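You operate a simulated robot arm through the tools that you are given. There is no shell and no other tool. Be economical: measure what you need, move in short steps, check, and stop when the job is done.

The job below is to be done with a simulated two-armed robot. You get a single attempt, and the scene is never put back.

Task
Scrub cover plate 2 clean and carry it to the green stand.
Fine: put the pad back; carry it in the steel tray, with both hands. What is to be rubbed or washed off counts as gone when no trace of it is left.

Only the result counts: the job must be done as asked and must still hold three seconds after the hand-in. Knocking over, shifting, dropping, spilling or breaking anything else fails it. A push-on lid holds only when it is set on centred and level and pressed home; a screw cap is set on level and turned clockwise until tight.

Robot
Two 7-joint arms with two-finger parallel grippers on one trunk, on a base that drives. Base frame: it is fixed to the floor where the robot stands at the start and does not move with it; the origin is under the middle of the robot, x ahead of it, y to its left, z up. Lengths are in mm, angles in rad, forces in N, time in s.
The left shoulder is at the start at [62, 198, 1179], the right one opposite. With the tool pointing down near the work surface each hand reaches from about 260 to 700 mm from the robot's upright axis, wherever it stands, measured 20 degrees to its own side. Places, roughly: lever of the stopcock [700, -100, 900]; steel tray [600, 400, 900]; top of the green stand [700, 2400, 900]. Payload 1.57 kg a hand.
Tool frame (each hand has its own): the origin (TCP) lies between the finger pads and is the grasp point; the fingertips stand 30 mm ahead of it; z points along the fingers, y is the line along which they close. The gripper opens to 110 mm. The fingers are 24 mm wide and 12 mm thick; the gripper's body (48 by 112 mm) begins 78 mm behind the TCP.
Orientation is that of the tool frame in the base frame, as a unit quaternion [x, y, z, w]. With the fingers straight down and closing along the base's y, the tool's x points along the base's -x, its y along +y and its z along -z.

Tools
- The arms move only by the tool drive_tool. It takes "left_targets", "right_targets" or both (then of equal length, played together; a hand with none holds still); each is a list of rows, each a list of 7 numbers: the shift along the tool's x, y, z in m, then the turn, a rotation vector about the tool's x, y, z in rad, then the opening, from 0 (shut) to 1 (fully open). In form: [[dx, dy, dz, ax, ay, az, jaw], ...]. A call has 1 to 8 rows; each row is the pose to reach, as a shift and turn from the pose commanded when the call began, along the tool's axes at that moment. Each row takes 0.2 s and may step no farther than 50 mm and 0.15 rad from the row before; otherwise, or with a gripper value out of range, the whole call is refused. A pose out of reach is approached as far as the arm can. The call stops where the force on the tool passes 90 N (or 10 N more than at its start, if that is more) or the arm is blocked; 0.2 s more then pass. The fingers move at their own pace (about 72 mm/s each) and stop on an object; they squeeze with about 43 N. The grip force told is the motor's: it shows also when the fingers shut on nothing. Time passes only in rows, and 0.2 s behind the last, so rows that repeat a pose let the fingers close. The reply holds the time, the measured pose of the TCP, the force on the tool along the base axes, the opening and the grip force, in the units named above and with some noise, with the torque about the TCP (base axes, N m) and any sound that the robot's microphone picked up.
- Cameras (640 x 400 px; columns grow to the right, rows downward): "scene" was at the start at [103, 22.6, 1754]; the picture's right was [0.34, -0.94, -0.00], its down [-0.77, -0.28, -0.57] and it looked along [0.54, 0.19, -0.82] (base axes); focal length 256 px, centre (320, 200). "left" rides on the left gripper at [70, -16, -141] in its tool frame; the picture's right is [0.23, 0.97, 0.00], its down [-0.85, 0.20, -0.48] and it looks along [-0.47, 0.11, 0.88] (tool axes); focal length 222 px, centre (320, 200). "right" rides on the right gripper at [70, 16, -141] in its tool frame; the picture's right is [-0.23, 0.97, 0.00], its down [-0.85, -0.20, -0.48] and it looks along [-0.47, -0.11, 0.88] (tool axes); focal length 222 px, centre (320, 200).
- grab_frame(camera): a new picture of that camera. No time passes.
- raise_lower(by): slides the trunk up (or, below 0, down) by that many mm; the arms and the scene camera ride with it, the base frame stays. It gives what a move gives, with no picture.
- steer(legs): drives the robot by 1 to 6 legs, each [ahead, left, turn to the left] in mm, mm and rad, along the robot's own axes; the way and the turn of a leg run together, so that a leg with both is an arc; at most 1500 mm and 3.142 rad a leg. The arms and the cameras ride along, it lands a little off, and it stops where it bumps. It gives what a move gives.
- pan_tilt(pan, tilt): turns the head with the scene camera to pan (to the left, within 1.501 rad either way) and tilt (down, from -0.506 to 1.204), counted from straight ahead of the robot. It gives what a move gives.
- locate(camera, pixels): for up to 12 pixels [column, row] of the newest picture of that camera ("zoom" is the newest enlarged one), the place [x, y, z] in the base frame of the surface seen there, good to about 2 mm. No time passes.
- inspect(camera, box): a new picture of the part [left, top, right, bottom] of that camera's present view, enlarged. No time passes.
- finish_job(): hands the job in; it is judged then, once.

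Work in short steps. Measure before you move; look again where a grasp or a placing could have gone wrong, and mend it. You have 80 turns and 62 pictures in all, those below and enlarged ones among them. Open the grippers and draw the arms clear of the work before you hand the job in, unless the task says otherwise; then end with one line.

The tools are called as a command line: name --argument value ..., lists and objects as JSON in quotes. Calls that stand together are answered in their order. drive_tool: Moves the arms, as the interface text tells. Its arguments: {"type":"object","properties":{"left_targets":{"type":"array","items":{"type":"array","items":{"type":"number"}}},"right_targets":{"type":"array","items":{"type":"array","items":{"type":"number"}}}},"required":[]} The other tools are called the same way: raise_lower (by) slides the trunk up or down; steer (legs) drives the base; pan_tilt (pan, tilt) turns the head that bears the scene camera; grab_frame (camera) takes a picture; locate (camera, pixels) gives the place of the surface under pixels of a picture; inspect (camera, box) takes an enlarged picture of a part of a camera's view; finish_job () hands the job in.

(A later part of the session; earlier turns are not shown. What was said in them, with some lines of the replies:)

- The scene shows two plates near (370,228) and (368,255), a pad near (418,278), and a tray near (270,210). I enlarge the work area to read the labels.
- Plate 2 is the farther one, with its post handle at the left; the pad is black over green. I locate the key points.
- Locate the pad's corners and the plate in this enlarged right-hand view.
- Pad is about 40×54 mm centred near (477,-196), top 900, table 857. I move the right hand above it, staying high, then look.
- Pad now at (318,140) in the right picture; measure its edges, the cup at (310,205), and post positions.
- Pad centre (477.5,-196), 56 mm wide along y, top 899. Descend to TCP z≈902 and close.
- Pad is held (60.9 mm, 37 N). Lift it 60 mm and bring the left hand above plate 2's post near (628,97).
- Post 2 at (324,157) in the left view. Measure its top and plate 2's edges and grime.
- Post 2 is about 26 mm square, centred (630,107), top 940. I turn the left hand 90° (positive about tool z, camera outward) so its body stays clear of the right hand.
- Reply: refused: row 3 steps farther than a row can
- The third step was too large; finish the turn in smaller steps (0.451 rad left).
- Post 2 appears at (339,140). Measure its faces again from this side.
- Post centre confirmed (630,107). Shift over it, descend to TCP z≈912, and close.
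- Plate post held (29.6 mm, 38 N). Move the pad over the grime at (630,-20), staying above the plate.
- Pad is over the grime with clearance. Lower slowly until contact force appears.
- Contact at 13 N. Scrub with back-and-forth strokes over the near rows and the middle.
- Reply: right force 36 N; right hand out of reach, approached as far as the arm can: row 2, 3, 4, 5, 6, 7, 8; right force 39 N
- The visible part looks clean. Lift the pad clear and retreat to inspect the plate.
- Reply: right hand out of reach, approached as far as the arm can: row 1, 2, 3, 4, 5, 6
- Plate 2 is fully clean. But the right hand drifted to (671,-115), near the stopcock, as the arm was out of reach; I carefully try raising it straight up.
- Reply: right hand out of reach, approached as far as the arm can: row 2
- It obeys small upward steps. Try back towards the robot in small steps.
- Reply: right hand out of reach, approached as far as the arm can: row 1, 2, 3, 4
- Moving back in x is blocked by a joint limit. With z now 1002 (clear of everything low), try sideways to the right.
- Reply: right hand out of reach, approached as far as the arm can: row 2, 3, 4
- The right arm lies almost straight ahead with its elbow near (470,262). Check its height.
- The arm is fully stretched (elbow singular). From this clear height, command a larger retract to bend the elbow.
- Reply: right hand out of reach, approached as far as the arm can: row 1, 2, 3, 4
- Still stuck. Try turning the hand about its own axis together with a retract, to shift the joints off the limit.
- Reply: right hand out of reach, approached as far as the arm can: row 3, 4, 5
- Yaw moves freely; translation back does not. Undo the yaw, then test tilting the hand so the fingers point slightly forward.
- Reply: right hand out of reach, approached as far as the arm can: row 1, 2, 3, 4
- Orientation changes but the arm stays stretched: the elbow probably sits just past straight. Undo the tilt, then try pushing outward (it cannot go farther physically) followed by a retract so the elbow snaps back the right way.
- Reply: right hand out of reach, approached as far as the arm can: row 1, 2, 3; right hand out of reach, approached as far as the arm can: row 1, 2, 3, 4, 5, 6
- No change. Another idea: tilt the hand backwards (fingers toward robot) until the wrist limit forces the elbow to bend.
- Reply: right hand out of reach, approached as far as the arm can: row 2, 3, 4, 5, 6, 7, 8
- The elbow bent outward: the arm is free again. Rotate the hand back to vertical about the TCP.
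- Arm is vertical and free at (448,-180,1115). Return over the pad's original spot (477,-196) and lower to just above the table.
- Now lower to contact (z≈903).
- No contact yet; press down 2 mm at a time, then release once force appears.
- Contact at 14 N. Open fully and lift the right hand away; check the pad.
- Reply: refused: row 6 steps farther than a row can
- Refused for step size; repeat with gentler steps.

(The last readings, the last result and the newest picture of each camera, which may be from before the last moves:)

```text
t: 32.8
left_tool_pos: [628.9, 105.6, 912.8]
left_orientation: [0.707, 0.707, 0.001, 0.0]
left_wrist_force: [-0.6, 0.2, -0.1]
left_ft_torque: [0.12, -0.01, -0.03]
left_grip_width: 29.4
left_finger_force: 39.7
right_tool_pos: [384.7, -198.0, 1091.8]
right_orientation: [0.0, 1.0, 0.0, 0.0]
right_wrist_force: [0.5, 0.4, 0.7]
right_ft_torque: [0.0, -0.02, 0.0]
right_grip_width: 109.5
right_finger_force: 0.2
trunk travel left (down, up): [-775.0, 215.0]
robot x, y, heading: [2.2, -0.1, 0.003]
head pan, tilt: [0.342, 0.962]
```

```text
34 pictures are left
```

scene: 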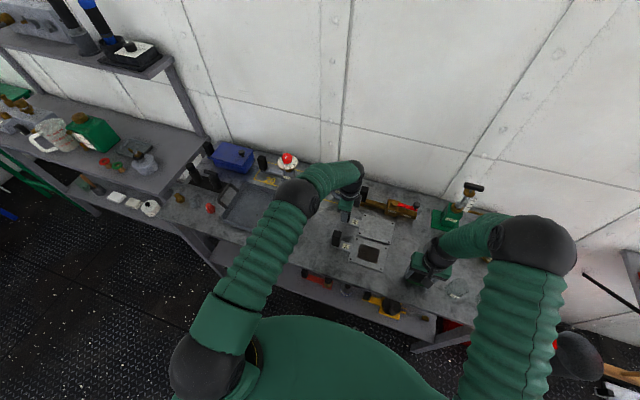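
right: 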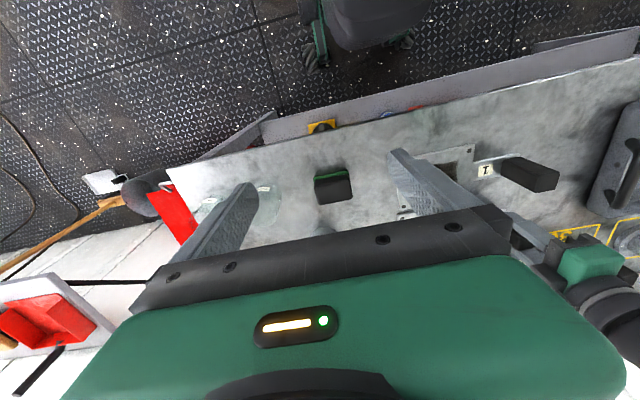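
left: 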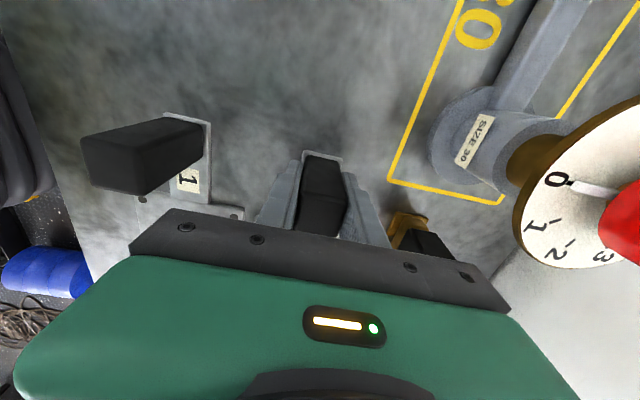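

Pad is back in place. Test-lift plate 2 by 15 mm with the left hand to see if it droops, and look at the tray with the scene camera.

drive_tool --left_targets '[[0, 0, -0.005, 0, 0, 0, 0.1], [0, 0, -0.01, 0, 0, 0, 0.1], [0, 0, -0.015, 0, 0, 0, 0.1], [0, 0, -0.015, 0, 0, 0, 0.1]]'

inspect --camera "scene" --box '[320, 170, 460, 290]'

locate --camera "right" --pixels '[[334, 190], [316, 182], [352, 182], [350, 199], [319, 202]]'

```text
t: 33.8
left_tool_pos: [630.9, 106.0, 927.7]
left_orientation: [0.707, 0.707, -0.001, 0.0]
left_wrist_force: [-0.5, -0.1, -2.1]
left_ft_torque: [0.12, 0.03, -0.06]
left_grip_width: 29.5
left_finger_force: 39.0
right_tool_pos: [386.6, -197.8, 1090.7]
right_orientation: [-0.001, 1.0, 0.0, -0.001]
right_wrist_force: [-0.1, 0.2, 0.4]
right_ft_torque: [-0.02, 0.01, 0.01]
right_grip_width: 110.0
right_finger_force: 0.0
trunk travel left (down, up): [-775.0, 215.0]
robot x, y, heading: [-0.4, -1.0, 0.001]
head pan, tilt: [0.342, 0.962]
```

```text
3.33 times, centred on (390, 230) of scene
```

zoom: 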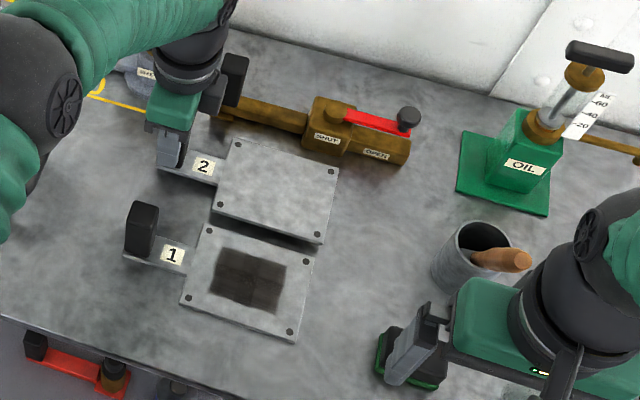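

```text
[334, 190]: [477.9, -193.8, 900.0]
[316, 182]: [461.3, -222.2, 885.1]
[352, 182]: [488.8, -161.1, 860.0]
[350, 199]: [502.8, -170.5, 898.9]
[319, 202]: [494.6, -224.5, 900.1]
```

Plate is light (2 N) and lifted; check it's level.

locate --camera "zoom" --pixels '[[245, 155], [325, 176], [312, 228], [228, 198], [203, 167], [275, 190]]'

inspect --camera "scene" --box '[180, 150, 340, 270]'

```text
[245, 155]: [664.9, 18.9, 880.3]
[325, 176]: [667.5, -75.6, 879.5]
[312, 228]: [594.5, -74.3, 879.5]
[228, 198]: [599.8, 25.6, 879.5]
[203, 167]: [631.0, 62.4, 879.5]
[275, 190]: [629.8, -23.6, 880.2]
```

```text
3.33 times, centred on (260, 210) of scene
```

zoom: 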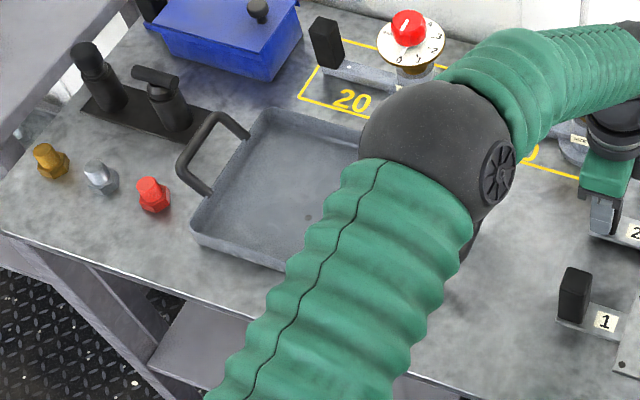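

Plate is level. Measure the tray: left handle bar, rim corners, floor.

locate --camera "zoom" --pixels '[[218, 117], [183, 165], [198, 140], [247, 135], [208, 192], [194, 228], [262, 110], [275, 200], [290, 262], [340, 122], [160, 95], [155, 195]]'

locate --camera "scene" --pixels '[[230, 185], [253, 183]]'

```text
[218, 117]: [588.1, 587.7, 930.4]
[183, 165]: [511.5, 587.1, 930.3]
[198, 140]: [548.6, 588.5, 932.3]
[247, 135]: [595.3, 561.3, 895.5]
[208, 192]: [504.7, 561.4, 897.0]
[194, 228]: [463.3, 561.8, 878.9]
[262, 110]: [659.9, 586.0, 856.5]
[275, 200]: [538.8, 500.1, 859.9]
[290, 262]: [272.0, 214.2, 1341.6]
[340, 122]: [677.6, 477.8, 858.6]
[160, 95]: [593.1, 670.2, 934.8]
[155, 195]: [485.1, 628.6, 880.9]
```

```text
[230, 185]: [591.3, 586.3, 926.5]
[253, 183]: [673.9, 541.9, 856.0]
```

Level, and tray's left handle bar is at y≈588, z≈925, x≈550. Raise the plate well clear and retract a bit before driving left so the tray is centred ahead.

drive_tool --left_targets '[[0, 0, -0.03, 0, 0, 0, 0.1], [0, 0, -0.06, 0, 0, 0, 0.1], [0, 0, -0.09, 0, 0, 0, 0.1], [0, -0.02, -0.12, 0, 0, 0, 0.1], [0, -0.045, -0.14, 0, 0, 0, 0.1], [0, -0.07, -0.15, 0, 0, 0, 0.1]]'

pan_tilt --pan 1.0 --tilt 0.7

grab_frame --camera "scene"

```text
t: 35.2
left_tool_pos: [558.7, 107.0, 1078.0]
left_orientation: [0.707, 0.707, 0.0, 0.0]
left_wrist_force: [-0.2, -0.2, -2.7]
left_ft_torque: [0.13, -0.07, -0.01]
left_grip_width: 29.8
left_finger_force: 38.7
right_tool_pos: [384.9, -197.4, 1091.4]
right_orientation: [0.0, 1.0, 0.001, 0.0]
right_wrist_force: [0.1, -0.1, -0.5]
right_ft_torque: [0.02, -0.03, 0.0]
right_grip_width: 109.9
right_finger_force: 0.1
trunk travel left (down, up): [-775.0, 215.0]
robot x, y, heading: [-1.5, 2.6, 0.0]
head pan, tilt: [0.342, 0.962]
```

```text
t: 36.2
left_tool_pos: [561.1, 107.3, 1076.3]
left_orientation: [0.707, 0.707, 0.001, 0.0]
left_wrist_force: [0.1, -0.9, -1.8]
left_ft_torque: [0.11, 0.02, 0.0]
left_grip_width: 29.5
left_finger_force: 38.9
right_tool_pos: [385.9, -198.6, 1090.9]
right_orientation: [0.0, 1.0, 0.0, -0.001]
right_wrist_force: [0.9, -0.3, 0.6]
right_ft_torque: [-0.03, 0.04, 0.01]
right_grip_width: 109.9
right_finger_force: 0.0
trunk travel left (down, up): [-775.0, 215.0]
robot x, y, heading: [-1.1, -1.1, -0.002]
head pan, tilt: [1.0, 0.7]
```

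```text
31 pictures are left
```

scene: 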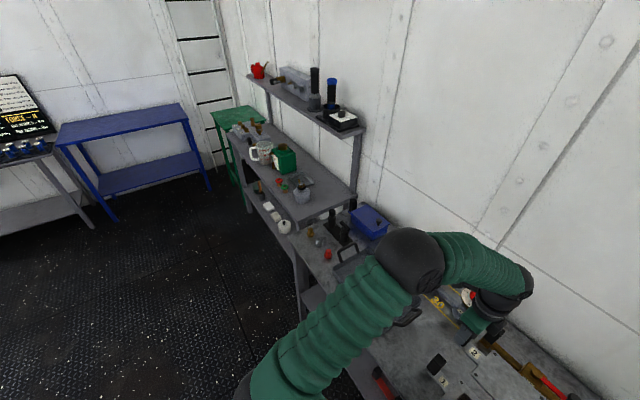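

The floor is clear to the left; the green stand is beyond the shelf bench at (240,120). Measure those.

locate --camera "scene" --pixels '[[238, 115], [215, 112], [258, 108], [228, 130], [300, 218], [235, 150], [280, 195], [345, 115], [340, 175], [305, 290], [262, 105], [165, 112]]'

inspect --camera "scene" --box '[180, 80, 340, 240]'

```text
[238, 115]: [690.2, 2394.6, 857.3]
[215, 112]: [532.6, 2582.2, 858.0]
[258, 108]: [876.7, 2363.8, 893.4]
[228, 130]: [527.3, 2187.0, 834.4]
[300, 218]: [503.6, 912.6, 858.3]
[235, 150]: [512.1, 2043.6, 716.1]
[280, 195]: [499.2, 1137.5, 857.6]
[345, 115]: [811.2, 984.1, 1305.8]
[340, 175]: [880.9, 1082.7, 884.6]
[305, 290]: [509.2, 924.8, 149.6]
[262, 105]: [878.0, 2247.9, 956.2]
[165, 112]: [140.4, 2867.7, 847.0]
```

```text
2.50 times, centred on (260, 160) of scene
```

zoom: 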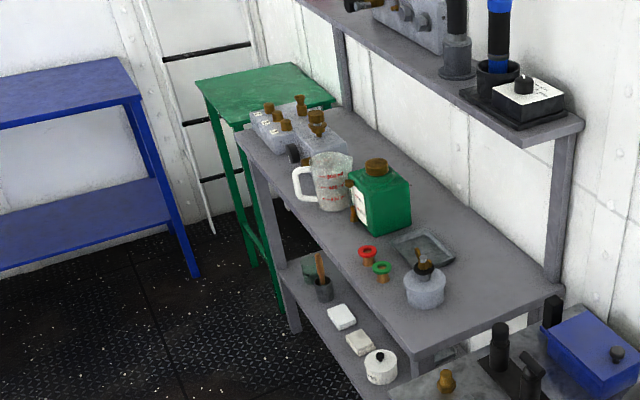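

All flat tops at z≈857; the stand top is empty, centred ≈(700,2395). Drive left 418 mm with the plate held high.

steer --legs '[[0, 418, 0]]'

pan_tilt --pan -0.1 --tilt 0.9

grab_frame --camera "scene"

```text
t: 38.8
left_tool_pos: [561.9, 521.7, 1077.5]
left_orientation: [0.709, 0.705, 0.001, -0.001]
left_wrist_force: [0.2, 0.0, -1.1]
left_ft_torque: [0.13, 0.04, 0.01]
left_grip_width: 29.6
left_finger_force: 39.0
right_tool_pos: [385.6, 217.4, 1089.7]
right_orientation: [0.002, 1.0, 0.002, -0.001]
right_wrist_force: [0.5, 0.4, -0.6]
right_ft_torque: [0.02, 0.01, -0.01]
right_grip_width: 110.1
right_finger_force: 0.1
trunk travel left (down, up): [-775.0, 215.0]
robot x, y, heading: [3.9, 423.8, -0.01]
head pan, tilt: [1.0, 0.7]
```

```text
t: 40.2
left_tool_pos: [560.5, 525.3, 1075.8]
left_orientation: [0.709, 0.705, 0.0, 0.0]
left_wrist_force: [-0.4, -0.1, -2.1]
left_ft_torque: [0.13, -0.02, -0.01]
left_grip_width: 29.5
left_finger_force: 39.1
right_tool_pos: [383.3, 221.1, 1093.1]
right_orientation: [0.002, 1.0, 0.0, -0.001]
right_wrist_force: [-0.2, -0.9, 0.0]
right_ft_torque: [0.02, 0.01, 0.0]
right_grip_width: 109.8
right_finger_force: 0.0
trunk travel left (down, up): [-775.0, 215.0]
robot x, y, heading: [-1.2, 419.3, -0.003]
head pan, tilt: [-0.099, 0.901]
```

```text
29 pictures are left
```

scene: 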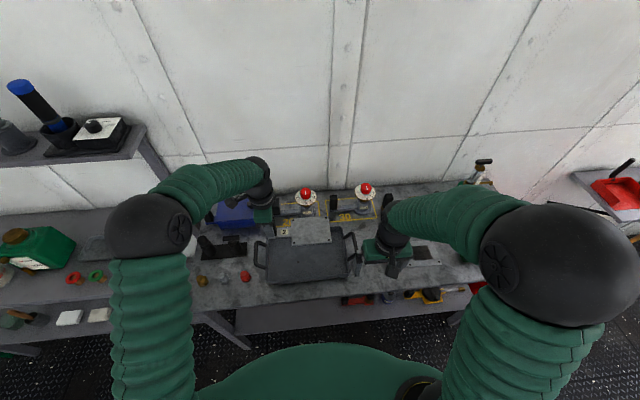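

Tray is now ahead, spanning (255–357, 230–285). Zoom and measure both handles and rim.

inspect --camera "scene" --box '[240, 190, 400, 300]'

locate --camera "scene" --pixels '[[269, 282], [346, 276], [354, 240], [257, 250], [262, 264], [351, 255], [345, 262], [308, 265], [285, 265], [335, 262], [310, 235]]'

```text
3.64 times, centred on (320, 245) of scene
```

zoom: 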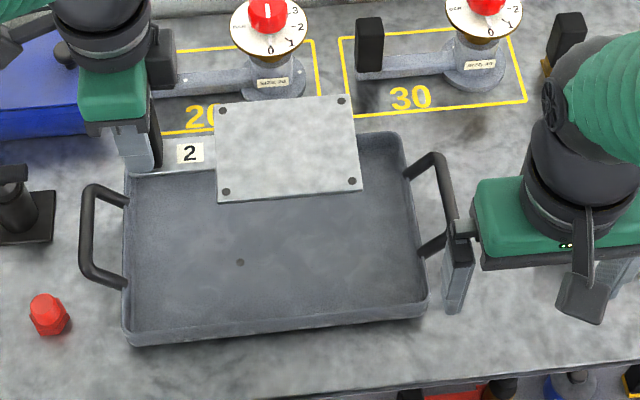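

```text
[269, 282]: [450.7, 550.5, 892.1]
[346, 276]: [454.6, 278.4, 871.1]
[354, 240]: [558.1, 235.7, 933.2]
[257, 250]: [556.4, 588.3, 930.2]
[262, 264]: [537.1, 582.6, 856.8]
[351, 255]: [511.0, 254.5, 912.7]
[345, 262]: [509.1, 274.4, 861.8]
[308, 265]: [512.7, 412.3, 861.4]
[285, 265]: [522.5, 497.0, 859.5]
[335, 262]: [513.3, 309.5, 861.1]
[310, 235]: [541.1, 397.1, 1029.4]
```

Pick the handle bars' exact ends from the zoom.

locate --camera "zoom" --pixels '[[440, 165], [449, 195], [454, 225], [437, 243], [420, 165], [88, 200], [84, 230], [82, 262], [105, 190], [108, 283], [392, 140], [136, 335]]'

```text
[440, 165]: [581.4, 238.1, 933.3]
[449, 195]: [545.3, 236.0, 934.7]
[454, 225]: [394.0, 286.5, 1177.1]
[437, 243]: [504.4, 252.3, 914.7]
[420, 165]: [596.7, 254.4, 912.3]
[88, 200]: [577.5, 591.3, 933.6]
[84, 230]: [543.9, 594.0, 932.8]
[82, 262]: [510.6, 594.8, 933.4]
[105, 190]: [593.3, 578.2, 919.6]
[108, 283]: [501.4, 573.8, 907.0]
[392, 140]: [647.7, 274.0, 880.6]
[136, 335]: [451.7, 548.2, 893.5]
```

Tray centre ≈(551,414), floor ≈860. Move the post to (551,498) and lower the plate to ~15 mm above the floor.

drive_tool --left_targets '[[-0.013, -0.005, 0.02, 0, 0, 0, 0.1], [-0.026, -0.01, 0.04, 0, 0, 0, 0.1], [-0.026, -0.01, 0.075, 0, 0, 0, 0.1], [-0.026, -0.01, 0.11, 0, 0, 0, 0.1], [-0.026, -0.01, 0.14, 0, 0, 0, 0.1]]'

inspect --camera "scene" --box '[240, 190, 400, 300]'

```text
t: 41.4
left_tool_pos: [552.7, 497.7, 938.8]
left_orientation: [0.71, 0.704, 0.0, 0.001]
left_wrist_force: [0.3, 0.4, -1.1]
left_ft_torque: [0.17, -0.04, 0.0]
left_grip_width: 29.5
left_finger_force: 39.5
right_tool_pos: [385.5, 220.6, 1090.2]
right_orientation: [0.002, 1.0, 0.001, 0.0]
right_wrist_force: [0.9, 0.3, -0.8]
right_ft_torque: [0.01, -0.05, -0.02]
right_grip_width: 109.9
right_finger_force: 0.0
trunk travel left (down, up): [-775.0, 215.0]
robot x, y, heading: [2.0, 419.9, -0.001]
head pan, tilt: [-0.099, 0.901]
```

```text
3.64 times, centred on (320, 245) of scene
```

zoom: 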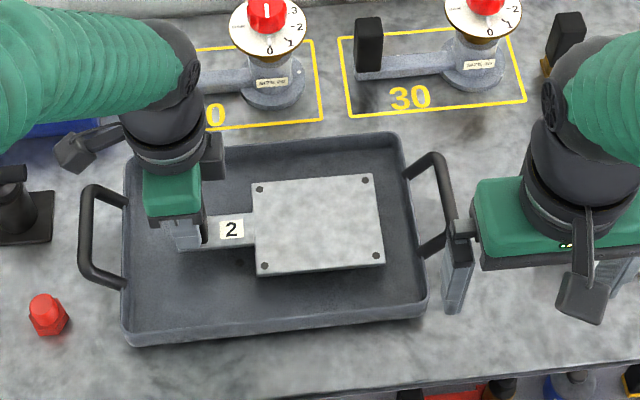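

Well centred in the tray. Lower until contact.

drive_tool --left_targets '[[0, 0, 0.01, 0, 0, 0, 0.1], [0, 0, 0.017, 0, 0, 0, 0.1], [0, 0, 0.021, 0, 0, 0, 0.1], [0, 0, 0.0235, 0, 0, 0, 0.1]]'

```text
t: 42.4
left_tool_pos: [551.1, 499.3, 917.1]
left_orientation: [0.709, 0.705, 0.001, 0.003]
left_wrist_force: [-0.3, 1.0, 15.0]
left_ft_torque: [-1.27, 0.85, -0.08]
left_grip_width: 29.4
left_finger_force: 39.2
right_tool_pos: [383.0, 220.9, 1091.8]
right_orientation: [0.003, 1.0, 0.0, 0.001]
right_wrist_force: [-0.2, -0.3, 0.9]
right_ft_torque: [0.01, 0.05, 0.01]
right_grip_width: 110.1
right_finger_force: 0.1
trunk travel left (down, up): [-775.0, 215.0]
robot x, y, heading: [-0.6, 421.5, -0.006]
head pan, tilt: [-0.099, 0.901]
```

Plate is seated. Open and lift the left hand straight up.

drive_tool --left_targets '[[0, 0, -0.002, 0, 0, 0, 0.4], [0, 0, -0.003, 0, 0, 0, 0.6], [0, 0, -0.003, 0, 0, 0, 0.6], [0, 0, -0.04, 0, 0, 0, 0.6], [0, 0, -0.08, 0, 0, 0, 0.6], [0, 0, -0.12, 0, 0, 0, 0.6], [0, 0, -0.15, 0, 0, 0, 0.6]]'

drive_tool --left_targets '[[0, 0, 0, 0, 0, -0.145, 0.6], [0, 0, 0, 0, 0, -0.29, 0.6], [0, 0, 0, 0, 0, -0.435, 0.6], [0, 0, 0, 0, 0, -0.58, 0.6], [0, 0, 0, 0, 0, -0.725, 0.6], [0, 0, 0, 0, 0, -0.87, 0.6], [0, 0, 0, 0, 0, -1.015, 0.6], [0, 0, 0, 0, 0, -1.16, 0.6]]'

drive_tool --left_targets '[[0, 0, 0, 0, 0, -0.14, 0.4], [0, 0, 0, 0, 0, -0.28, 0.36], [0, 0, 0, 0, 0, -0.42, 0.36]]'

inspect --camera "scene" --box '[240, 190, 400, 300]'

```text
t: 44.0
left_tool_pos: [550.6, 497.8, 1064.6]
left_orientation: [0.71, 0.704, 0.0, 0.0]
left_wrist_force: [-0.4, -0.2, 0.1]
left_ft_torque: [0.0, 0.03, -0.02]
left_grip_width: 65.8
left_finger_force: 0.0
right_tool_pos: [384.1, 220.3, 1090.7]
right_orientation: [0.003, 1.0, 0.0, 0.0]
right_wrist_force: [0.1, -0.4, -0.2]
right_ft_torque: [0.01, 0.03, -0.02]
right_grip_width: 110.0
right_finger_force: 0.0
trunk travel left (down, up): [-775.0, 215.0]
robot x, y, heading: [1.4, 422.2, -0.002]
head pan, tilt: [-0.099, 0.901]
```

```text
t: 45.8
left_tool_pos: [550.9, 498.3, 1065.0]
left_orientation: [0.206, 0.978, 0.001, 0.0]
left_wrist_force: [0.4, 0.1, 0.0]
left_ft_torque: [0.01, -0.02, 0.0]
left_grip_width: 66.2
left_finger_force: 0.1
right_tool_pos: [384.1, 219.4, 1091.7]
right_orientation: [0.003, 1.0, 0.0, 0.0]
right_wrist_force: [-0.6, -0.7, -0.5]
right_ft_torque: [0.02, 0.0, 0.03]
right_grip_width: 110.1
right_finger_force: 0.1
trunk travel left (down, up): [-775.0, 215.0]
robot x, y, heading: [1.8, 423.5, -0.007]
head pan, tilt: [-0.099, 0.901]
```

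```text
t: 46.6
left_tool_pos: [550.1, 497.8, 1063.8]
left_orientation: [-0.003, 1.0, 0.0, 0.001]
left_wrist_force: [0.9, 0.4, -0.1]
left_ft_torque: [-0.01, 0.02, 0.01]
left_grip_width: 39.6
left_finger_force: 0.0
right_tool_pos: [384.5, 220.6, 1091.3]
right_orientation: [0.003, 1.0, -0.001, 0.0]
right_wrist_force: [-0.9, 0.2, -0.5]
right_ft_torque: [0.05, 0.02, -0.02]
right_grip_width: 110.0
right_finger_force: 0.1
trunk travel left (down, up): [-775.0, 215.0]
robot x, y, heading: [-0.7, 419.4, -0.009]
head pan, tilt: [-0.099, 0.901]
```

```text
3.64 times, centred on (320, 245) of scene
```

zoom: 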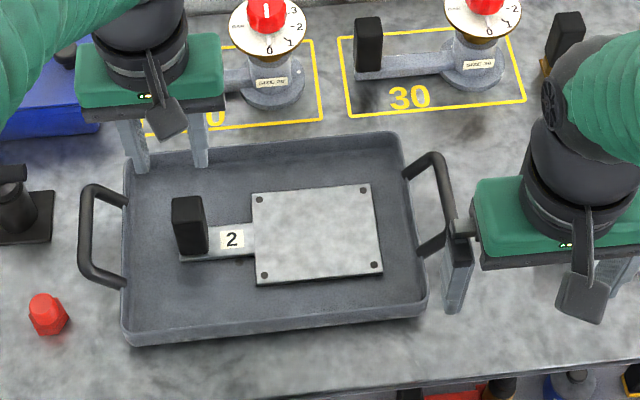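

Plate 2 sits clean in the tray. Bring both hands above the handle bars: left (549,592), right (549,237), z≈1000.

drive_tool --left_targets '[[0, 0.024, 0, 0, 0, 0, 0.36], [0, 0.048, 0.01, 0, 0, 0, 0.36], [0, 0.072, 0.025, 0, 0, 0, 0.36], [0, 0.094, 0.045, 0, 0, 0, 0.36], [0, 0.094, 0.064, 0, 0, 0, 0.36]]' --right_targets '[[-0.035, 0.003, 0.01, 0, 0, -0.006, 0.7], [-0.07, 0.007, 0.02, 0, 0, -0.006, 0.5], [-0.105, 0.01, 0.04, 0, 0, -0.006, 0.36], [-0.14, 0.014, 0.065, 0, 0, -0.006, 0.36], [-0.165, 0.017, 0.091, 0, 0, -0.006, 0.36]]'

grab_frame --camera "left"

grab_frame --camera "right"

```text
t: 47.8
left_tool_pos: [551.9, 595.0, 998.9]
left_orientation: [-0.001, 1.0, 0.0, -0.001]
left_wrist_force: [0.2, 0.3, -0.4]
left_ft_torque: [0.0, -0.02, 0.01]
left_grip_width: 39.5
left_finger_force: 0.0
right_tool_pos: [551.8, 238.9, 997.8]
right_orientation: [0.0, 1.0, 0.0, -0.001]
right_wrist_force: [0.7, -0.9, 0.0]
right_ft_torque: [-0.04, 0.01, 0.03]
right_grip_width: 39.9
right_finger_force: 0.0
trunk travel left (down, up): [-775.0, 215.0]
robot x, y, heading: [2.3, 417.5, -0.008]
head pan, tilt: [-0.099, 0.901]
```

```text
25 pictures are left
```

left: 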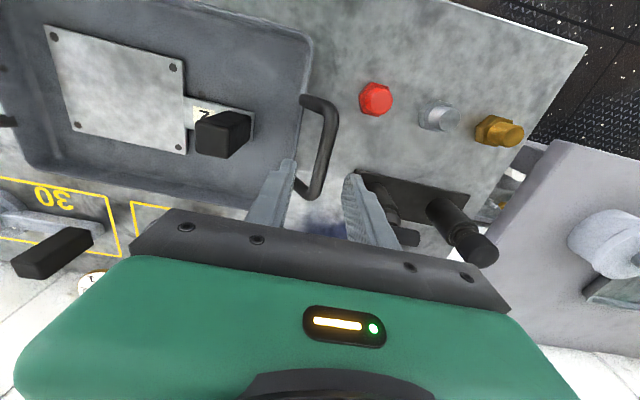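

```text
24 pictures are left
```

right: 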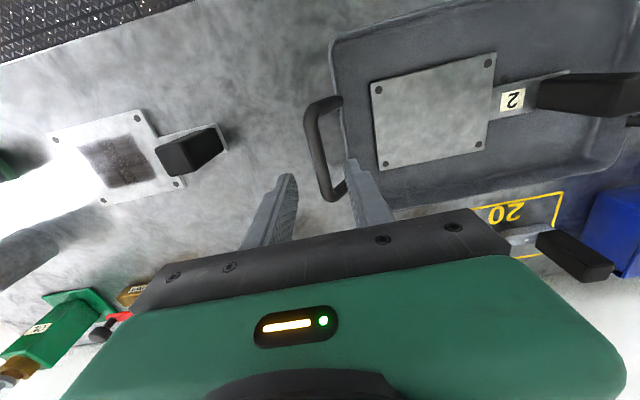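

Measure the bars again in the hand views: left bar around (320,150), right bar around (320,155).

locate --camera "left" --pixels '[[332, 120], [327, 150], [320, 180], [305, 185], [312, 100], [400, 190], [460, 210]]'

locate --camera "right" --pixels '[[309, 125], [315, 155], [324, 185], [338, 187], [328, 103]]'

```text
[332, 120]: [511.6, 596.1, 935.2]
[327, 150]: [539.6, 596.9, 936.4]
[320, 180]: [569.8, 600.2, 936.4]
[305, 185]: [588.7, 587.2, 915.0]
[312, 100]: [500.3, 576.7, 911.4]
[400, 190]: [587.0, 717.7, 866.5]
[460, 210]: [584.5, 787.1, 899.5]
```

```text
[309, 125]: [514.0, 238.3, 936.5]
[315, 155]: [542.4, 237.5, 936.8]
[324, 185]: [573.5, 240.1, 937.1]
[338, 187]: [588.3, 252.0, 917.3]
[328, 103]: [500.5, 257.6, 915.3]
```

Bars at y≈596 and 238.5, top z≈936; hands are aligned. Descend to z≈932 and close.

drive_tool --left_targets '[[0.005, 0.001, 0.03, 0, 0, 0, 0.36], [0.005, 0.001, 0.055, 0, 0, 0, 0.36], [0.005, 0.001, 0.066, 0, 0, 0, 0.36], [0.005, 0.001, 0.066, 0, 0, 0, 0], [0.005, 0.001, 0.066, 0, 0, 0, 0], [0.005, 0.001, 0.066, 0, 0, 0, 0]]' --right_targets '[[0.005, 0, 0.03, 0, 0, 0, 0.36], [0.005, 0, 0.055, 0, 0, 0, 0.36], [0.005, 0, 0.066, 0, 0, 0, 0.36], [0.005, 0, 0.066, 0, 0, 0, 0], [0.005, 0, 0.066, 0, 0, 0, 0], [0.005, 0, 0.066, 0, 0, 0, 0]]'

inspect --camera "scene" --box '[240, 190, 400, 300]'

```text
t: 49.2
left_tool_pos: [546.3, 596.0, 934.5]
left_orientation: [-0.002, 1.0, 0.0, 0.001]
left_wrist_force: [-0.9, 4.3, -0.2]
left_ft_torque: [0.05, -0.25, 0.45]
left_grip_width: 13.2
left_finger_force: 30.6
right_tool_pos: [543.8, 238.6, 934.7]
right_orientation: [0.0, 1.0, 0.0, 0.0]
right_wrist_force: [-3.3, -4.5, 1.0]
right_ft_torque: [-0.05, -0.33, -0.17]
right_grip_width: 13.1
right_finger_force: 30.1
trunk travel left (down, up): [-775.0, 215.0]
robot x, y, heading: [1.0, 423.4, -0.005]
head pan, tilt: [-0.099, 0.901]
```

```text
3.64 times, centred on (320, 245) of scene
```

zoom: 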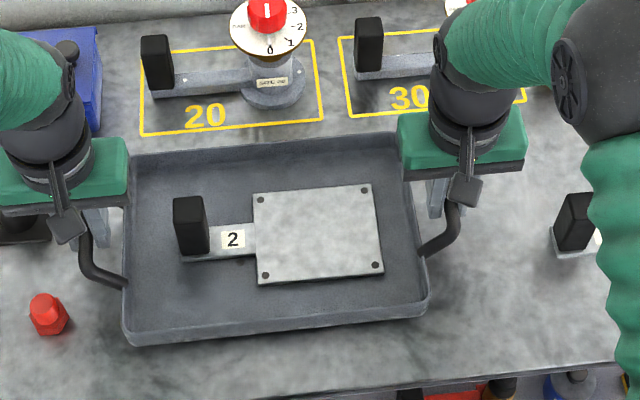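

Both bars held (13 mm). Lift both hands together by 30 mm.

drive_tool --left_targets '[[0, 0, -0.008, 0, 0, 0, 0], [0, 0, -0.016, 0, 0, 0, 0], [0, 0, -0.024, 0, 0, 0, 0], [0, 0, -0.03, 0, 0, 0, 0]]' --right_targets '[[0, 0, -0.008, 0, 0, 0, 0], [0, 0, -0.016, 0, 0, 0, 0], [0, 0, -0.024, 0, 0, 0, 0], [0, 0, -0.03, 0, 0, 0, 0]]'

inspect --camera "scene" --box '[240, 190, 400, 300]'

```text
t: 50.2
left_tool_pos: [545.2, 593.6, 963.7]
left_orientation: [-0.002, 1.0, 0.0, 0.0]
left_wrist_force: [0.9, 3.0, -3.2]
left_ft_torque: [0.05, -0.2, 0.55]
left_grip_width: 13.3
left_finger_force: 29.7
right_tool_pos: [544.7, 237.7, 963.9]
right_orientation: [0.001, 1.0, 0.0, 0.0]
right_wrist_force: [-1.2, -2.7, -2.9]
right_ft_torque: [0.01, 0.29, -0.2]
right_grip_width: 13.6
right_finger_force: 30.1
trunk travel left (down, up): [-775.0, 215.0]
robot x, y, heading: [-0.1, 420.2, -0.003]
head pan, tilt: [-0.099, 0.901]
```

```text
3.64 times, centred on (320, 245) of scene
```

zoom: 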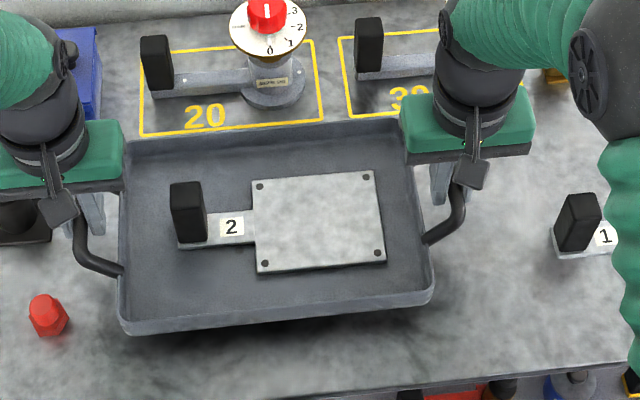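

Tray hangs level with the plate. Raise the trunk 100 mm, then back away from the table 350 mm.

raise_lower --by 100

steer --legs '[[-350, 0, 0]]'

inspect --camera "scene" --box '[220, 190, 420, 320]'

```text
t: 51.5
left_tool_pos: [545.6, 594.6, 1064.3]
left_orientation: [-0.002, 1.0, 0.0, 0.0]
left_wrist_force: [2.1, 5.6, -3.6]
left_ft_torque: [-0.01, -0.02, 0.58]
left_grip_width: 13.5
left_finger_force: 29.9
right_tool_pos: [544.0, 237.6, 1064.2]
right_orientation: [-0.001, 1.0, -0.001, -0.001]
right_wrist_force: [-1.7, -4.2, -3.6]
right_ft_torque: [-0.07, 0.09, -0.12]
right_grip_width: 13.5
right_finger_force: 30.1
trunk travel left (down, up): [-875.0, 115.0]
robot x, y, heading: [4.2, 423.6, -0.005]
head pan, tilt: [-0.099, 0.901]
```

```text
t: 53.8
left_tool_pos: [195.4, 595.9, 1062.7]
left_orientation: [-0.001, 1.0, 0.0, 0.0]
left_wrist_force: [0.2, 7.5, -4.4]
left_ft_torque: [0.0, -0.08, 0.57]
left_grip_width: 13.1
left_finger_force: 30.1
right_tool_pos: [195.7, 239.7, 1061.5]
right_orientation: [-0.001, 1.0, 0.0, -0.002]
right_wrist_force: [-1.4, -6.8, -3.3]
right_ft_torque: [-0.03, 0.11, -0.09]
right_grip_width: 13.3
right_finger_force: 29.8
trunk travel left (down, up): [-875.0, 115.0]
robot x, y, heading: [-352.5, 424.7, -0.005]
head pan, tilt: [-0.099, 0.901]
```

```text
3.08 times, centred on (320, 255) of scene
```

zoom: 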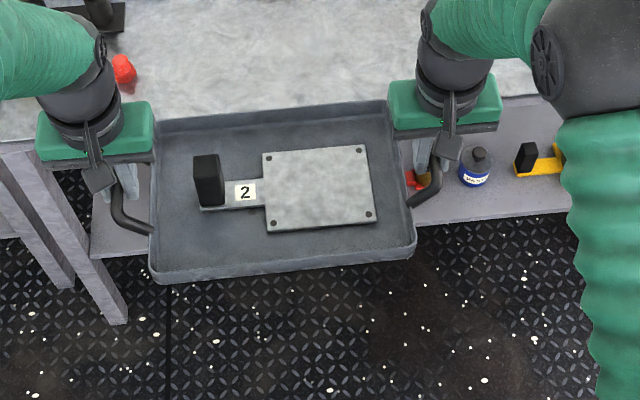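

Clear of the table. Drive left 1975 mm in two legs towards the stand.

steer --legs '[[0, 1000, 0.004], [0, 975, 0]]'

grab_frame --camera "scene"

```text
t: 63.6
left_tool_pos: [195.0, 2570.4, 1066.9]
left_orientation: [0.0, 1.0, 0.001, 0.002]
left_wrist_force: [0.9, 1.7, -2.9]
left_ft_torque: [-0.08, -0.2, 0.42]
left_grip_width: 13.4
left_finger_force: 29.9
right_tool_pos: [191.9, 2212.3, 1067.3]
right_orientation: [0.001, 1.0, -0.001, 0.001]
right_wrist_force: [-0.2, -0.8, -3.0]
right_ft_torque: [-0.05, 0.22, -0.2]
right_grip_width: 13.5
right_finger_force: 29.9
trunk travel left (down, up): [-875.0, 115.0]
robot x, y, heading: [-347.8, 2398.0, -0.01]
head pan, tilt: [-0.099, 0.901]
```

```text
20 pictures are left
```

scene: 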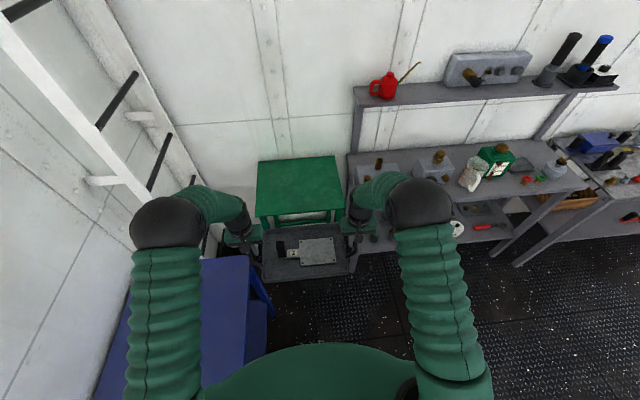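

Stand is directly ahead. Measure its corners, the ladder, the shelf and bench edge for clearances.

locate --camera "scene" --pixels '[[260, 164], [336, 159], [341, 206], [259, 214], [352, 160], [357, 100], [125, 178], [165, 260], [165, 215], [420, 200], [300, 185], [250, 262]]'

inspect --camera "scene" --box '[220, 140, 420, 290]'

```text
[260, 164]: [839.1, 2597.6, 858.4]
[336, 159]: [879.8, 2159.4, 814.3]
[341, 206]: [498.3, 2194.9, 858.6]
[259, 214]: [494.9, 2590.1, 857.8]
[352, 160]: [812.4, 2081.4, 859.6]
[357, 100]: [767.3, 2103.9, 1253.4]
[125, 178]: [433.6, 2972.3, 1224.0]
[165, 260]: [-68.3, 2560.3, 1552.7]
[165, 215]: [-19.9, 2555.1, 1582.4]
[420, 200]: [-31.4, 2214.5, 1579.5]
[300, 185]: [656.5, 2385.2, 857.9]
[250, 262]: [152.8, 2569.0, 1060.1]
```

```text
2.67 times, centred on (320, 215) of scene
```

zoom: 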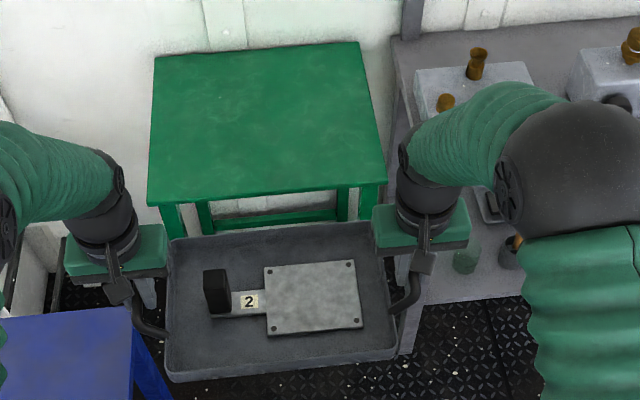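

Stand top spans x 495–850, y 2194–2592 at z 858. Drive 420 mm forward.

steer --legs '[[420, 0, 0.005]]'

drive_tool --left_targets '[[-0.012, 0, 0, 0, 0, 0, 0], [-0.024, 0, 0, 0, 0, 0, 0], [-0.036, 0, 0, 0, 0, 0, 0], [-0.045, 0, 0, 0, 0, 0, 0]]' --right_targets '[[-0.012, 0, 0, 0, 0, 0, 0], [-0.024, 0, 0, 0, 0, 0, 0], [-0.036, 0, 0, 0, 0, 0, 0], [-0.045, 0, 0, 0, 0, 0, 0]]'

grab_frame --camera "scene"

```text
t: 66.2
left_tool_pos: [611.2, 2551.7, 1074.3]
left_orientation: [0.003, 1.0, 0.001, 0.01]
left_wrist_force: [1.9, -1.0, -2.8]
left_ft_torque: [0.05, 0.89, 0.64]
left_grip_width: 13.7
left_finger_force: 30.3
right_tool_pos: [605.9, 2192.7, 1072.6]
right_orientation: [0.004, 1.0, 0.001, 0.008]
right_wrist_force: [-5.7, -0.5, -2.3]
right_ft_torque: [0.05, -0.94, 0.02]
right_grip_width: 13.5
right_finger_force: 30.3
trunk travel left (down, up): [-875.0, 115.0]
robot x, y, heading: [85.0, 2380.9, -0.007]
head pan, tilt: [-0.099, 0.901]
```

```text
t: 67.2
left_tool_pos: [666.2, 2530.1, 1072.8]
left_orientation: [0.004, 1.0, 0.008, 0.004]
left_wrist_force: [1.9, -1.1, -2.9]
left_ft_torque: [-0.07, 0.04, 0.62]
left_grip_width: 13.1
left_finger_force: 29.6
right_tool_pos: [662.4, 2174.5, 1064.6]
right_orientation: [0.004, 1.0, 0.009, 0.003]
right_wrist_force: [-0.9, -2.8, -3.5]
right_ft_torque: [0.0, 0.02, -0.25]
right_grip_width: 13.3
right_finger_force: 29.7
trunk travel left (down, up): [-875.0, 115.0]
robot x, y, heading: [87.8, 2384.5, -0.016]
head pan, tilt: [-0.099, 0.901]
```

```text
18 pictures are left
```

scene: 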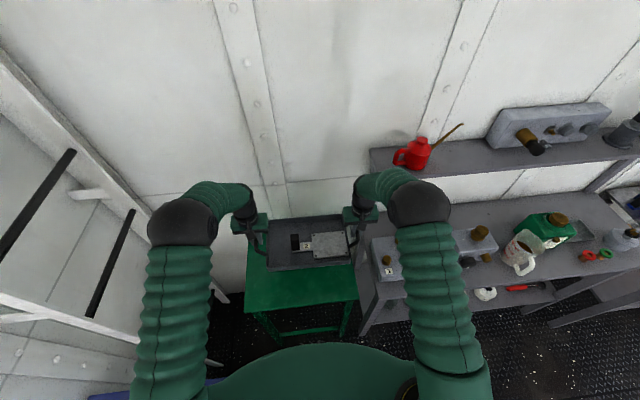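

Tray is over the stand but ~40 mm right of its centre and tilted slightly (8 mm across). Shift both hands left together and level them.

drive_tool --left_targets '[[0, 0.01, 0.001, 0.004, 0, 0, 0], [0, 0.02, 0.002, 0.008, 0, 0, 0], [0, 0.03, 0.003, 0.012, 0, 0, 0], [0, 0.04, 0.004, 0.016, 0, 0, 0], [0, 0.04, 0.004, 0.016, 0, 0, 0]]' --right_targets '[[0, 0.01, -0.001, 0.004, 0, 0, 0], [0, 0.02, -0.002, 0.008, 0, 0, 0], [0, 0.03, -0.003, 0.012, 0, 0, 0], [0, 0.04, -0.004, 0.016, 0, 0, 0], [0, 0.04, -0.004, 0.016, 0, 0, 0]]'

inspect --camera "scene" --box '[210, 180, 410, 310]'

```text
t: 68.4
left_tool_pos: [664.2, 2592.5, 1067.6]
left_orientation: [0.002, 1.0, -0.007, 0.005]
left_wrist_force: [0.8, 3.8, -3.2]
left_ft_torque: [0.0, -0.08, 0.47]
left_grip_width: 13.8
left_finger_force: 30.1
right_tool_pos: [660.5, 2233.6, 1074.7]
right_orientation: [0.005, 1.0, -0.008, 0.004]
right_wrist_force: [-1.0, -3.4, -3.8]
right_ft_torque: [-0.02, 0.11, -0.2]
right_grip_width: 13.6
right_finger_force: 29.6
trunk travel left (down, up): [-875.0, 115.0]
robot x, y, heading: [86.6, 2387.6, -0.014]
head pan, tilt: [-0.099, 0.901]
```

```text
3.08 times, centred on (310, 245) of scene
```

zoom: 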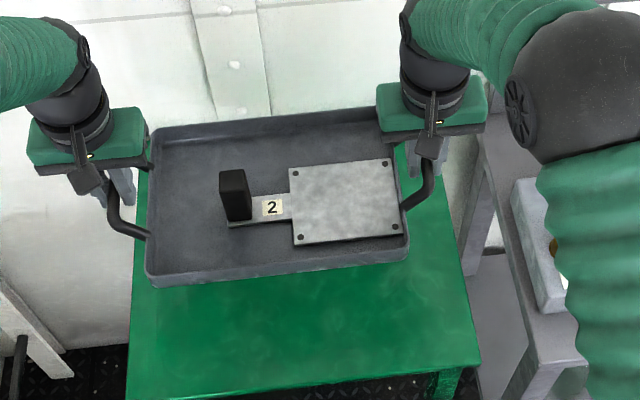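

Position and tilt swung the other way: the arms were still swaying. Hold still and read again.

drive_tool --left_targets '[[0, 0, 0, 0, 0, 0, 0], [0, 0, 0, 0, 0, 0, 0], [0, 0, 0, 0, 0, 0, 0], [0, 0, 0, 0, 0, 0, 0], [0, 0, 0, 0, 0, 0, 0]]' --right_targets '[[0, 0, 0, 0, 0, 0, 0], [0, 0, 0, 0, 0, 0, 0], [0, 0, 0, 0, 0, 0, 0], [0, 0, 0, 0, 0, 0, 0], [0, 0, 0, 0, 0, 0, 0]]'

```text
t: 69.6
left_tool_pos: [665.4, 2590.3, 1068.3]
left_orientation: [0.003, 1.0, -0.006, 0.004]
left_wrist_force: [0.6, 5.6, -2.7]
left_ft_torque: [0.01, -0.04, 0.61]
left_grip_width: 13.6
left_finger_force: 30.0
right_tool_pos: [661.4, 2233.4, 1072.9]
right_orientation: [0.003, 1.0, -0.007, 0.004]
right_wrist_force: [-2.1, -4.4, -3.8]
right_ft_torque: [0.0, 0.09, -0.06]
right_grip_width: 13.6
right_finger_force: 29.7
trunk travel left (down, up): [-875.0, 115.0]
robot x, y, heading: [85.4, 2386.1, -0.013]
head pan, tilt: [-0.099, 0.901]
```

Stable: right is ~6 mm higher. Level it and shift 15 mm right, then re-read.

drive_tool --left_targets '[[0, -0.007, -0.0013, -0.006, 0, 0, 0], [0, -0.014, -0.0026, -0.0125, 0, 0, 0], [0, -0.014, -0.0026, -0.0125, 0, 0, 0], [0, -0.014, -0.0026, -0.0125, 0, 0, 0], [0, -0.014, -0.0026, -0.0125, 0, 0, 0]]' --right_targets '[[0, -0.007, 0.0013, -0.006, 0, 0, 0], [0, -0.014, 0.0026, -0.0125, 0, 0, 0], [0, -0.014, 0.0026, -0.0125, 0, 0, 0], [0, -0.014, 0.0026, -0.0125, 0, 0, 0], [0, -0.014, 0.0026, -0.0125, 0, 0, 0]]'

```text
t: 70.8
left_tool_pos: [665.4, 2576.1, 1068.4]
left_orientation: [0.003, 1.0, 0.001, 0.004]
left_wrist_force: [1.6, 5.2, -3.2]
left_ft_torque: [0.0, 0.06, 0.57]
left_grip_width: 13.9
left_finger_force: 30.0
right_tool_pos: [660.2, 2219.7, 1071.0]
right_orientation: [0.003, 1.0, -0.001, 0.003]
right_wrist_force: [-1.9, -4.8, -3.8]
right_ft_torque: [-0.01, -0.07, -0.16]
right_grip_width: 13.9
right_finger_force: 30.4
trunk travel left (down, up): [-875.0, 115.0]
robot x, y, heading: [87.3, 2387.2, -0.009]
head pan, tilt: [-0.099, 0.901]
```

Level, centre y≈2398. Lower the trunk 118 mm to bring the tray just above the stand.

raise_lower --by -118

grab_frame --camera "scene"

```text
t: 72.3
left_tool_pos: [666.5, 2576.5, 952.2]
left_orientation: [0.002, 1.0, 0.0, 0.005]
left_wrist_force: [1.5, 5.7, -2.0]
left_ft_torque: [0.0, 0.04, 0.51]
left_grip_width: 13.8
left_finger_force: 30.1
right_tool_pos: [660.9, 2219.1, 953.5]
right_orientation: [0.003, 1.0, 0.0, 0.003]
right_wrist_force: [-1.0, -4.9, -3.4]
right_ft_torque: [-0.01, -0.02, -0.16]
right_grip_width: 13.8
right_finger_force: 29.9
trunk travel left (down, up): [-757.0, 233.0]
robot x, y, heading: [84.7, 2383.4, -0.011]
head pan, tilt: [-0.099, 0.901]
```

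```text
16 pictures are left
```

scene: 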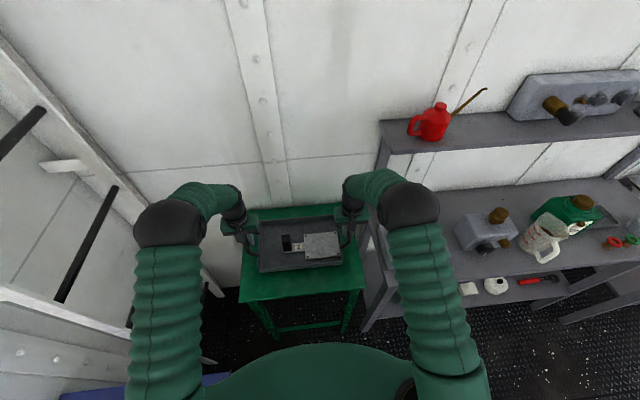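

Tray is ~17 mm above the stand. Lower further in small steps.

raise_lower --by -15

raise_lower --by -3

```text
t: 72.9
left_tool_pos: [665.0, 2576.0, 936.8]
left_orientation: [0.002, 1.0, 0.0, 0.004]
left_wrist_force: [1.5, 4.4, -2.7]
left_ft_torque: [0.01, 0.01, 0.52]
left_grip_width: 13.7
left_finger_force: 29.9
right_tool_pos: [660.4, 2219.2, 937.3]
right_orientation: [0.003, 1.0, 0.0, 0.004]
right_wrist_force: [-0.9, -5.6, -3.2]
right_ft_torque: [-0.03, 0.01, -0.17]
right_grip_width: 13.6
right_finger_force: 29.8
trunk travel left (down, up): [-742.0, 248.0]
robot x, y, heading: [82.9, 2385.7, -0.015]
head pan, tilt: [-0.099, 0.901]
```

```text
t: 73.4
left_tool_pos: [664.7, 2575.8, 935.1]
left_orientation: [0.003, 1.0, 0.0, 0.005]
left_wrist_force: [-0.1, 5.3, 2.8]
left_ft_torque: [0.0, 0.45, 0.48]
left_grip_width: 13.4
left_finger_force: 30.2
right_tool_pos: [659.5, 2218.9, 933.6]
right_orientation: [0.004, 1.0, 0.0, 0.005]
right_wrist_force: [-1.2, -4.5, -1.9]
right_ft_torque: [-0.01, 0.39, -0.19]
right_grip_width: 13.6
right_finger_force: 29.6
trunk travel left (down, up): [-739.0, 251.0]
robot x, y, heading: [87.1, 2385.5, -0.015]
head pan, tilt: [-0.099, 0.901]
```

Contact begins; lower 2 mm more to seat it.

raise_lower --by -2

inspect --camera "scene" --box '[210, 180, 410, 310]'

```text
t: 74.0
left_tool_pos: [665.8, 2576.5, 934.5]
left_orientation: [0.002, 1.0, 0.0, 0.007]
left_wrist_force: [1.5, 5.6, 10.7]
left_ft_torque: [-0.02, 0.2, 0.48]
left_grip_width: 13.4
left_finger_force: 30.0
right_tool_pos: [660.0, 2219.2, 935.8]
right_orientation: [0.003, 1.0, 0.001, 0.006]
right_wrist_force: [2.4, -3.3, 6.7]
right_ft_torque: [-0.02, 0.43, -0.2]
right_grip_width: 13.7
right_finger_force: 30.4
trunk travel left (down, up): [-737.0, 253.0]
robot x, y, heading: [84.9, 2388.5, -0.01]
head pan, tilt: [-0.099, 0.901]
```

```text
3.08 times, centred on (310, 245) of scene
```

zoom: 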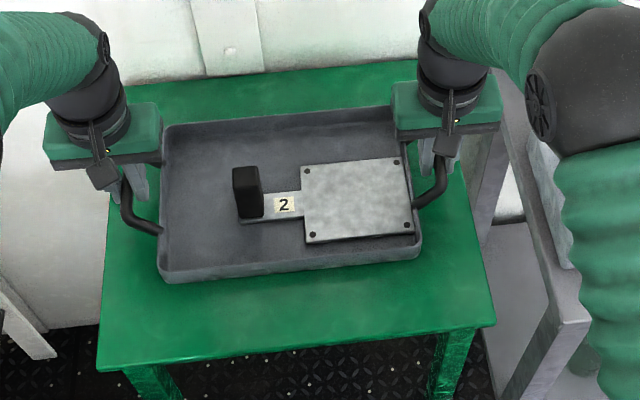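

Tray sits fully on the stand with the plate in it. Open both to 0.36 and lift straight up.

drive_tool --left_targets '[[0, 0, 0, 0, 0, 0, 0.36], [0, 0, 0, 0, 0, 0, 0.36], [0, 0, -0.02, 0, 0, 0, 0.36], [0, 0, -0.05, 0, 0, 0, 0.36], [0, 0, -0.09, 0, 0, 0, 0.36], [0, 0, -0.13, 0, 0, 0, 0.36]]' --right_targets '[[0, 0, 0, 0, 0, 0, 0.36], [0, 0, 0, 0, 0, 0, 0.36], [0, 0, -0.02, 0, 0, 0, 0.36], [0, 0, -0.05, 0, 0, 0, 0.36], [0, 0, -0.09, 0, 0, 0, 0.36], [0, 0, -0.13, 0, 0, 0, 0.36]]'

grab_frame --camera "scene"

```text
t: 75.4
left_tool_pos: [664.1, 2577.2, 1065.8]
left_orientation: [0.004, 1.0, 0.0, 0.006]
left_wrist_force: [0.6, -0.2, -0.5]
left_ft_torque: [-0.04, -0.02, -0.02]
left_grip_width: 39.5
left_finger_force: 0.0
right_tool_pos: [658.6, 2220.0, 1064.4]
right_orientation: [0.003, 1.0, 0.0, 0.005]
right_wrist_force: [-0.4, 1.1, 0.4]
right_ft_torque: [0.01, 0.0, -0.04]
right_grip_width: 39.4
right_finger_force: 0.0
trunk travel left (down, up): [-737.0, 253.0]
robot x, y, heading: [87.8, 2385.5, -0.014]
head pan, tilt: [-0.099, 0.901]
```

```text
14 pictures are left
```

scene: 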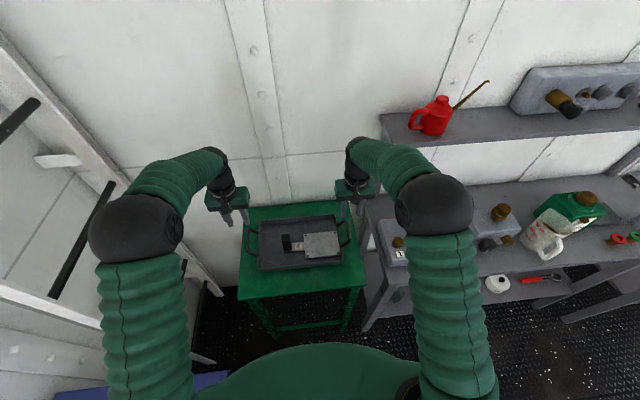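

Released. Back the robot off 250 mm and check the plate closely.

steer --legs '[[-250, 0, 0]]'

inspect --camera "scene" --box '[240, 130, 380, 230]'

pan_tilt --pan -1.2 --tilt 0.5

grab_frame --camera "scene"

```text
t: 77.2
left_tool_pos: [414.7, 2606.9, 1057.2]
left_orientation: [0.001, 1.0, -0.01, 0.003]
left_wrist_force: [-0.8, 1.3, -0.1]
left_ft_torque: [-0.16, 0.02, 0.0]
left_grip_width: 39.5
left_finger_force: 0.1
right_tool_pos: [410.7, 2249.0, 1065.6]
right_orientation: [0.003, 1.0, -0.01, 0.004]
right_wrist_force: [0.1, 0.9, -0.1]
right_ft_torque: [-0.16, 0.01, 0.02]
right_grip_width: 39.5
right_finger_force: 0.0
trunk travel left (down, up): [-737.0, 253.0]
robot x, y, heading: [-169.1, 2393.5, -0.015]
head pan, tilt: [-0.099, 0.901]
```

```text
4.00 times, centred on (310, 180) of scene
```

zoom: 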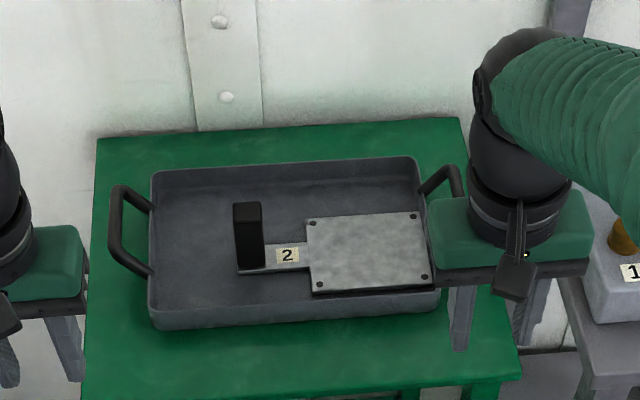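

```text
t: 78.5
left_tool_pos: [410.5, 2579.3, 1064.7]
left_orientation: [0.002, 1.0, 0.003, 0.006]
left_wrist_force: [0.5, 0.1, -0.4]
left_ft_torque: [0.0, -0.03, -0.01]
left_grip_width: 39.5
left_finger_force: 0.1
right_tool_pos: [403.5, 2221.3, 1063.7]
right_orientation: [0.003, 1.0, 0.003, 0.005]
right_wrist_force: [0.7, -0.5, 0.4]
right_ft_torque: [-0.01, 0.0, 0.0]
right_grip_width: 39.6
right_finger_force: 0.1
trunk travel left (down, up): [-737.0, 253.0]
robot x, y, heading: [-164.9, 2391.4, -0.013]
head pan, tilt: [-1.201, 0.499]
```

```text
12 pictures are left
```

scene: 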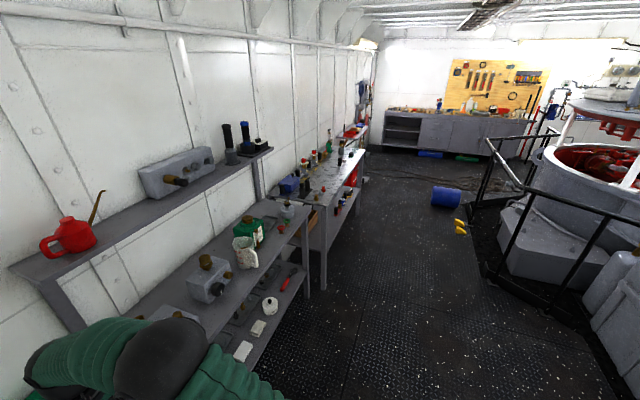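

The clean plate is in the tray on the stand and the benches look undisturbed (the blue barrel already lay on the floor in an earlier frame). Open the grippers fully and finish.

drive_tool --left_targets '[[0, 0, -0.02, 0, 0, 0, 0.8], [0, 0, -0.02, 0, 0, 0, 1]]' --right_targets '[[0, 0, -0.02, 0, 0, 0, 0.8], [0, 0, -0.02, 0, 0, 0, 1]]'

finish_job

```text
t: 79.1
left_tool_pos: [411.0, 2573.1, 1087.0]
left_orientation: [0.002, 1.0, 0.005, 0.007]
left_wrist_force: [0.0, -0.3, 0.8]
left_ft_torque: [0.06, 0.03, 0.04]
left_grip_width: 109.9
left_finger_force: 0.1
right_tool_pos: [404.0, 2215.9, 1084.4]
right_orientation: [0.004, 1.0, 0.004, 0.004]
right_wrist_force: [-0.1, -0.1, -0.2]
right_ft_torque: [0.07, -0.01, 0.0]
right_grip_width: 110.1
right_finger_force: 0.1
trunk travel left (down, up): [-737.0, 253.0]
robot x, y, heading: [-169.5, 2392.9, -0.015]
head pan, tilt: [-1.201, 0.499]
```

```text
The job is handed in.
```

Cover plate 2 is scrubbed clean with no grime visible, the pad is back where it lay, and the plate was carried two-handed in the steel tray, which now stands on the green stand; the job is handed in.
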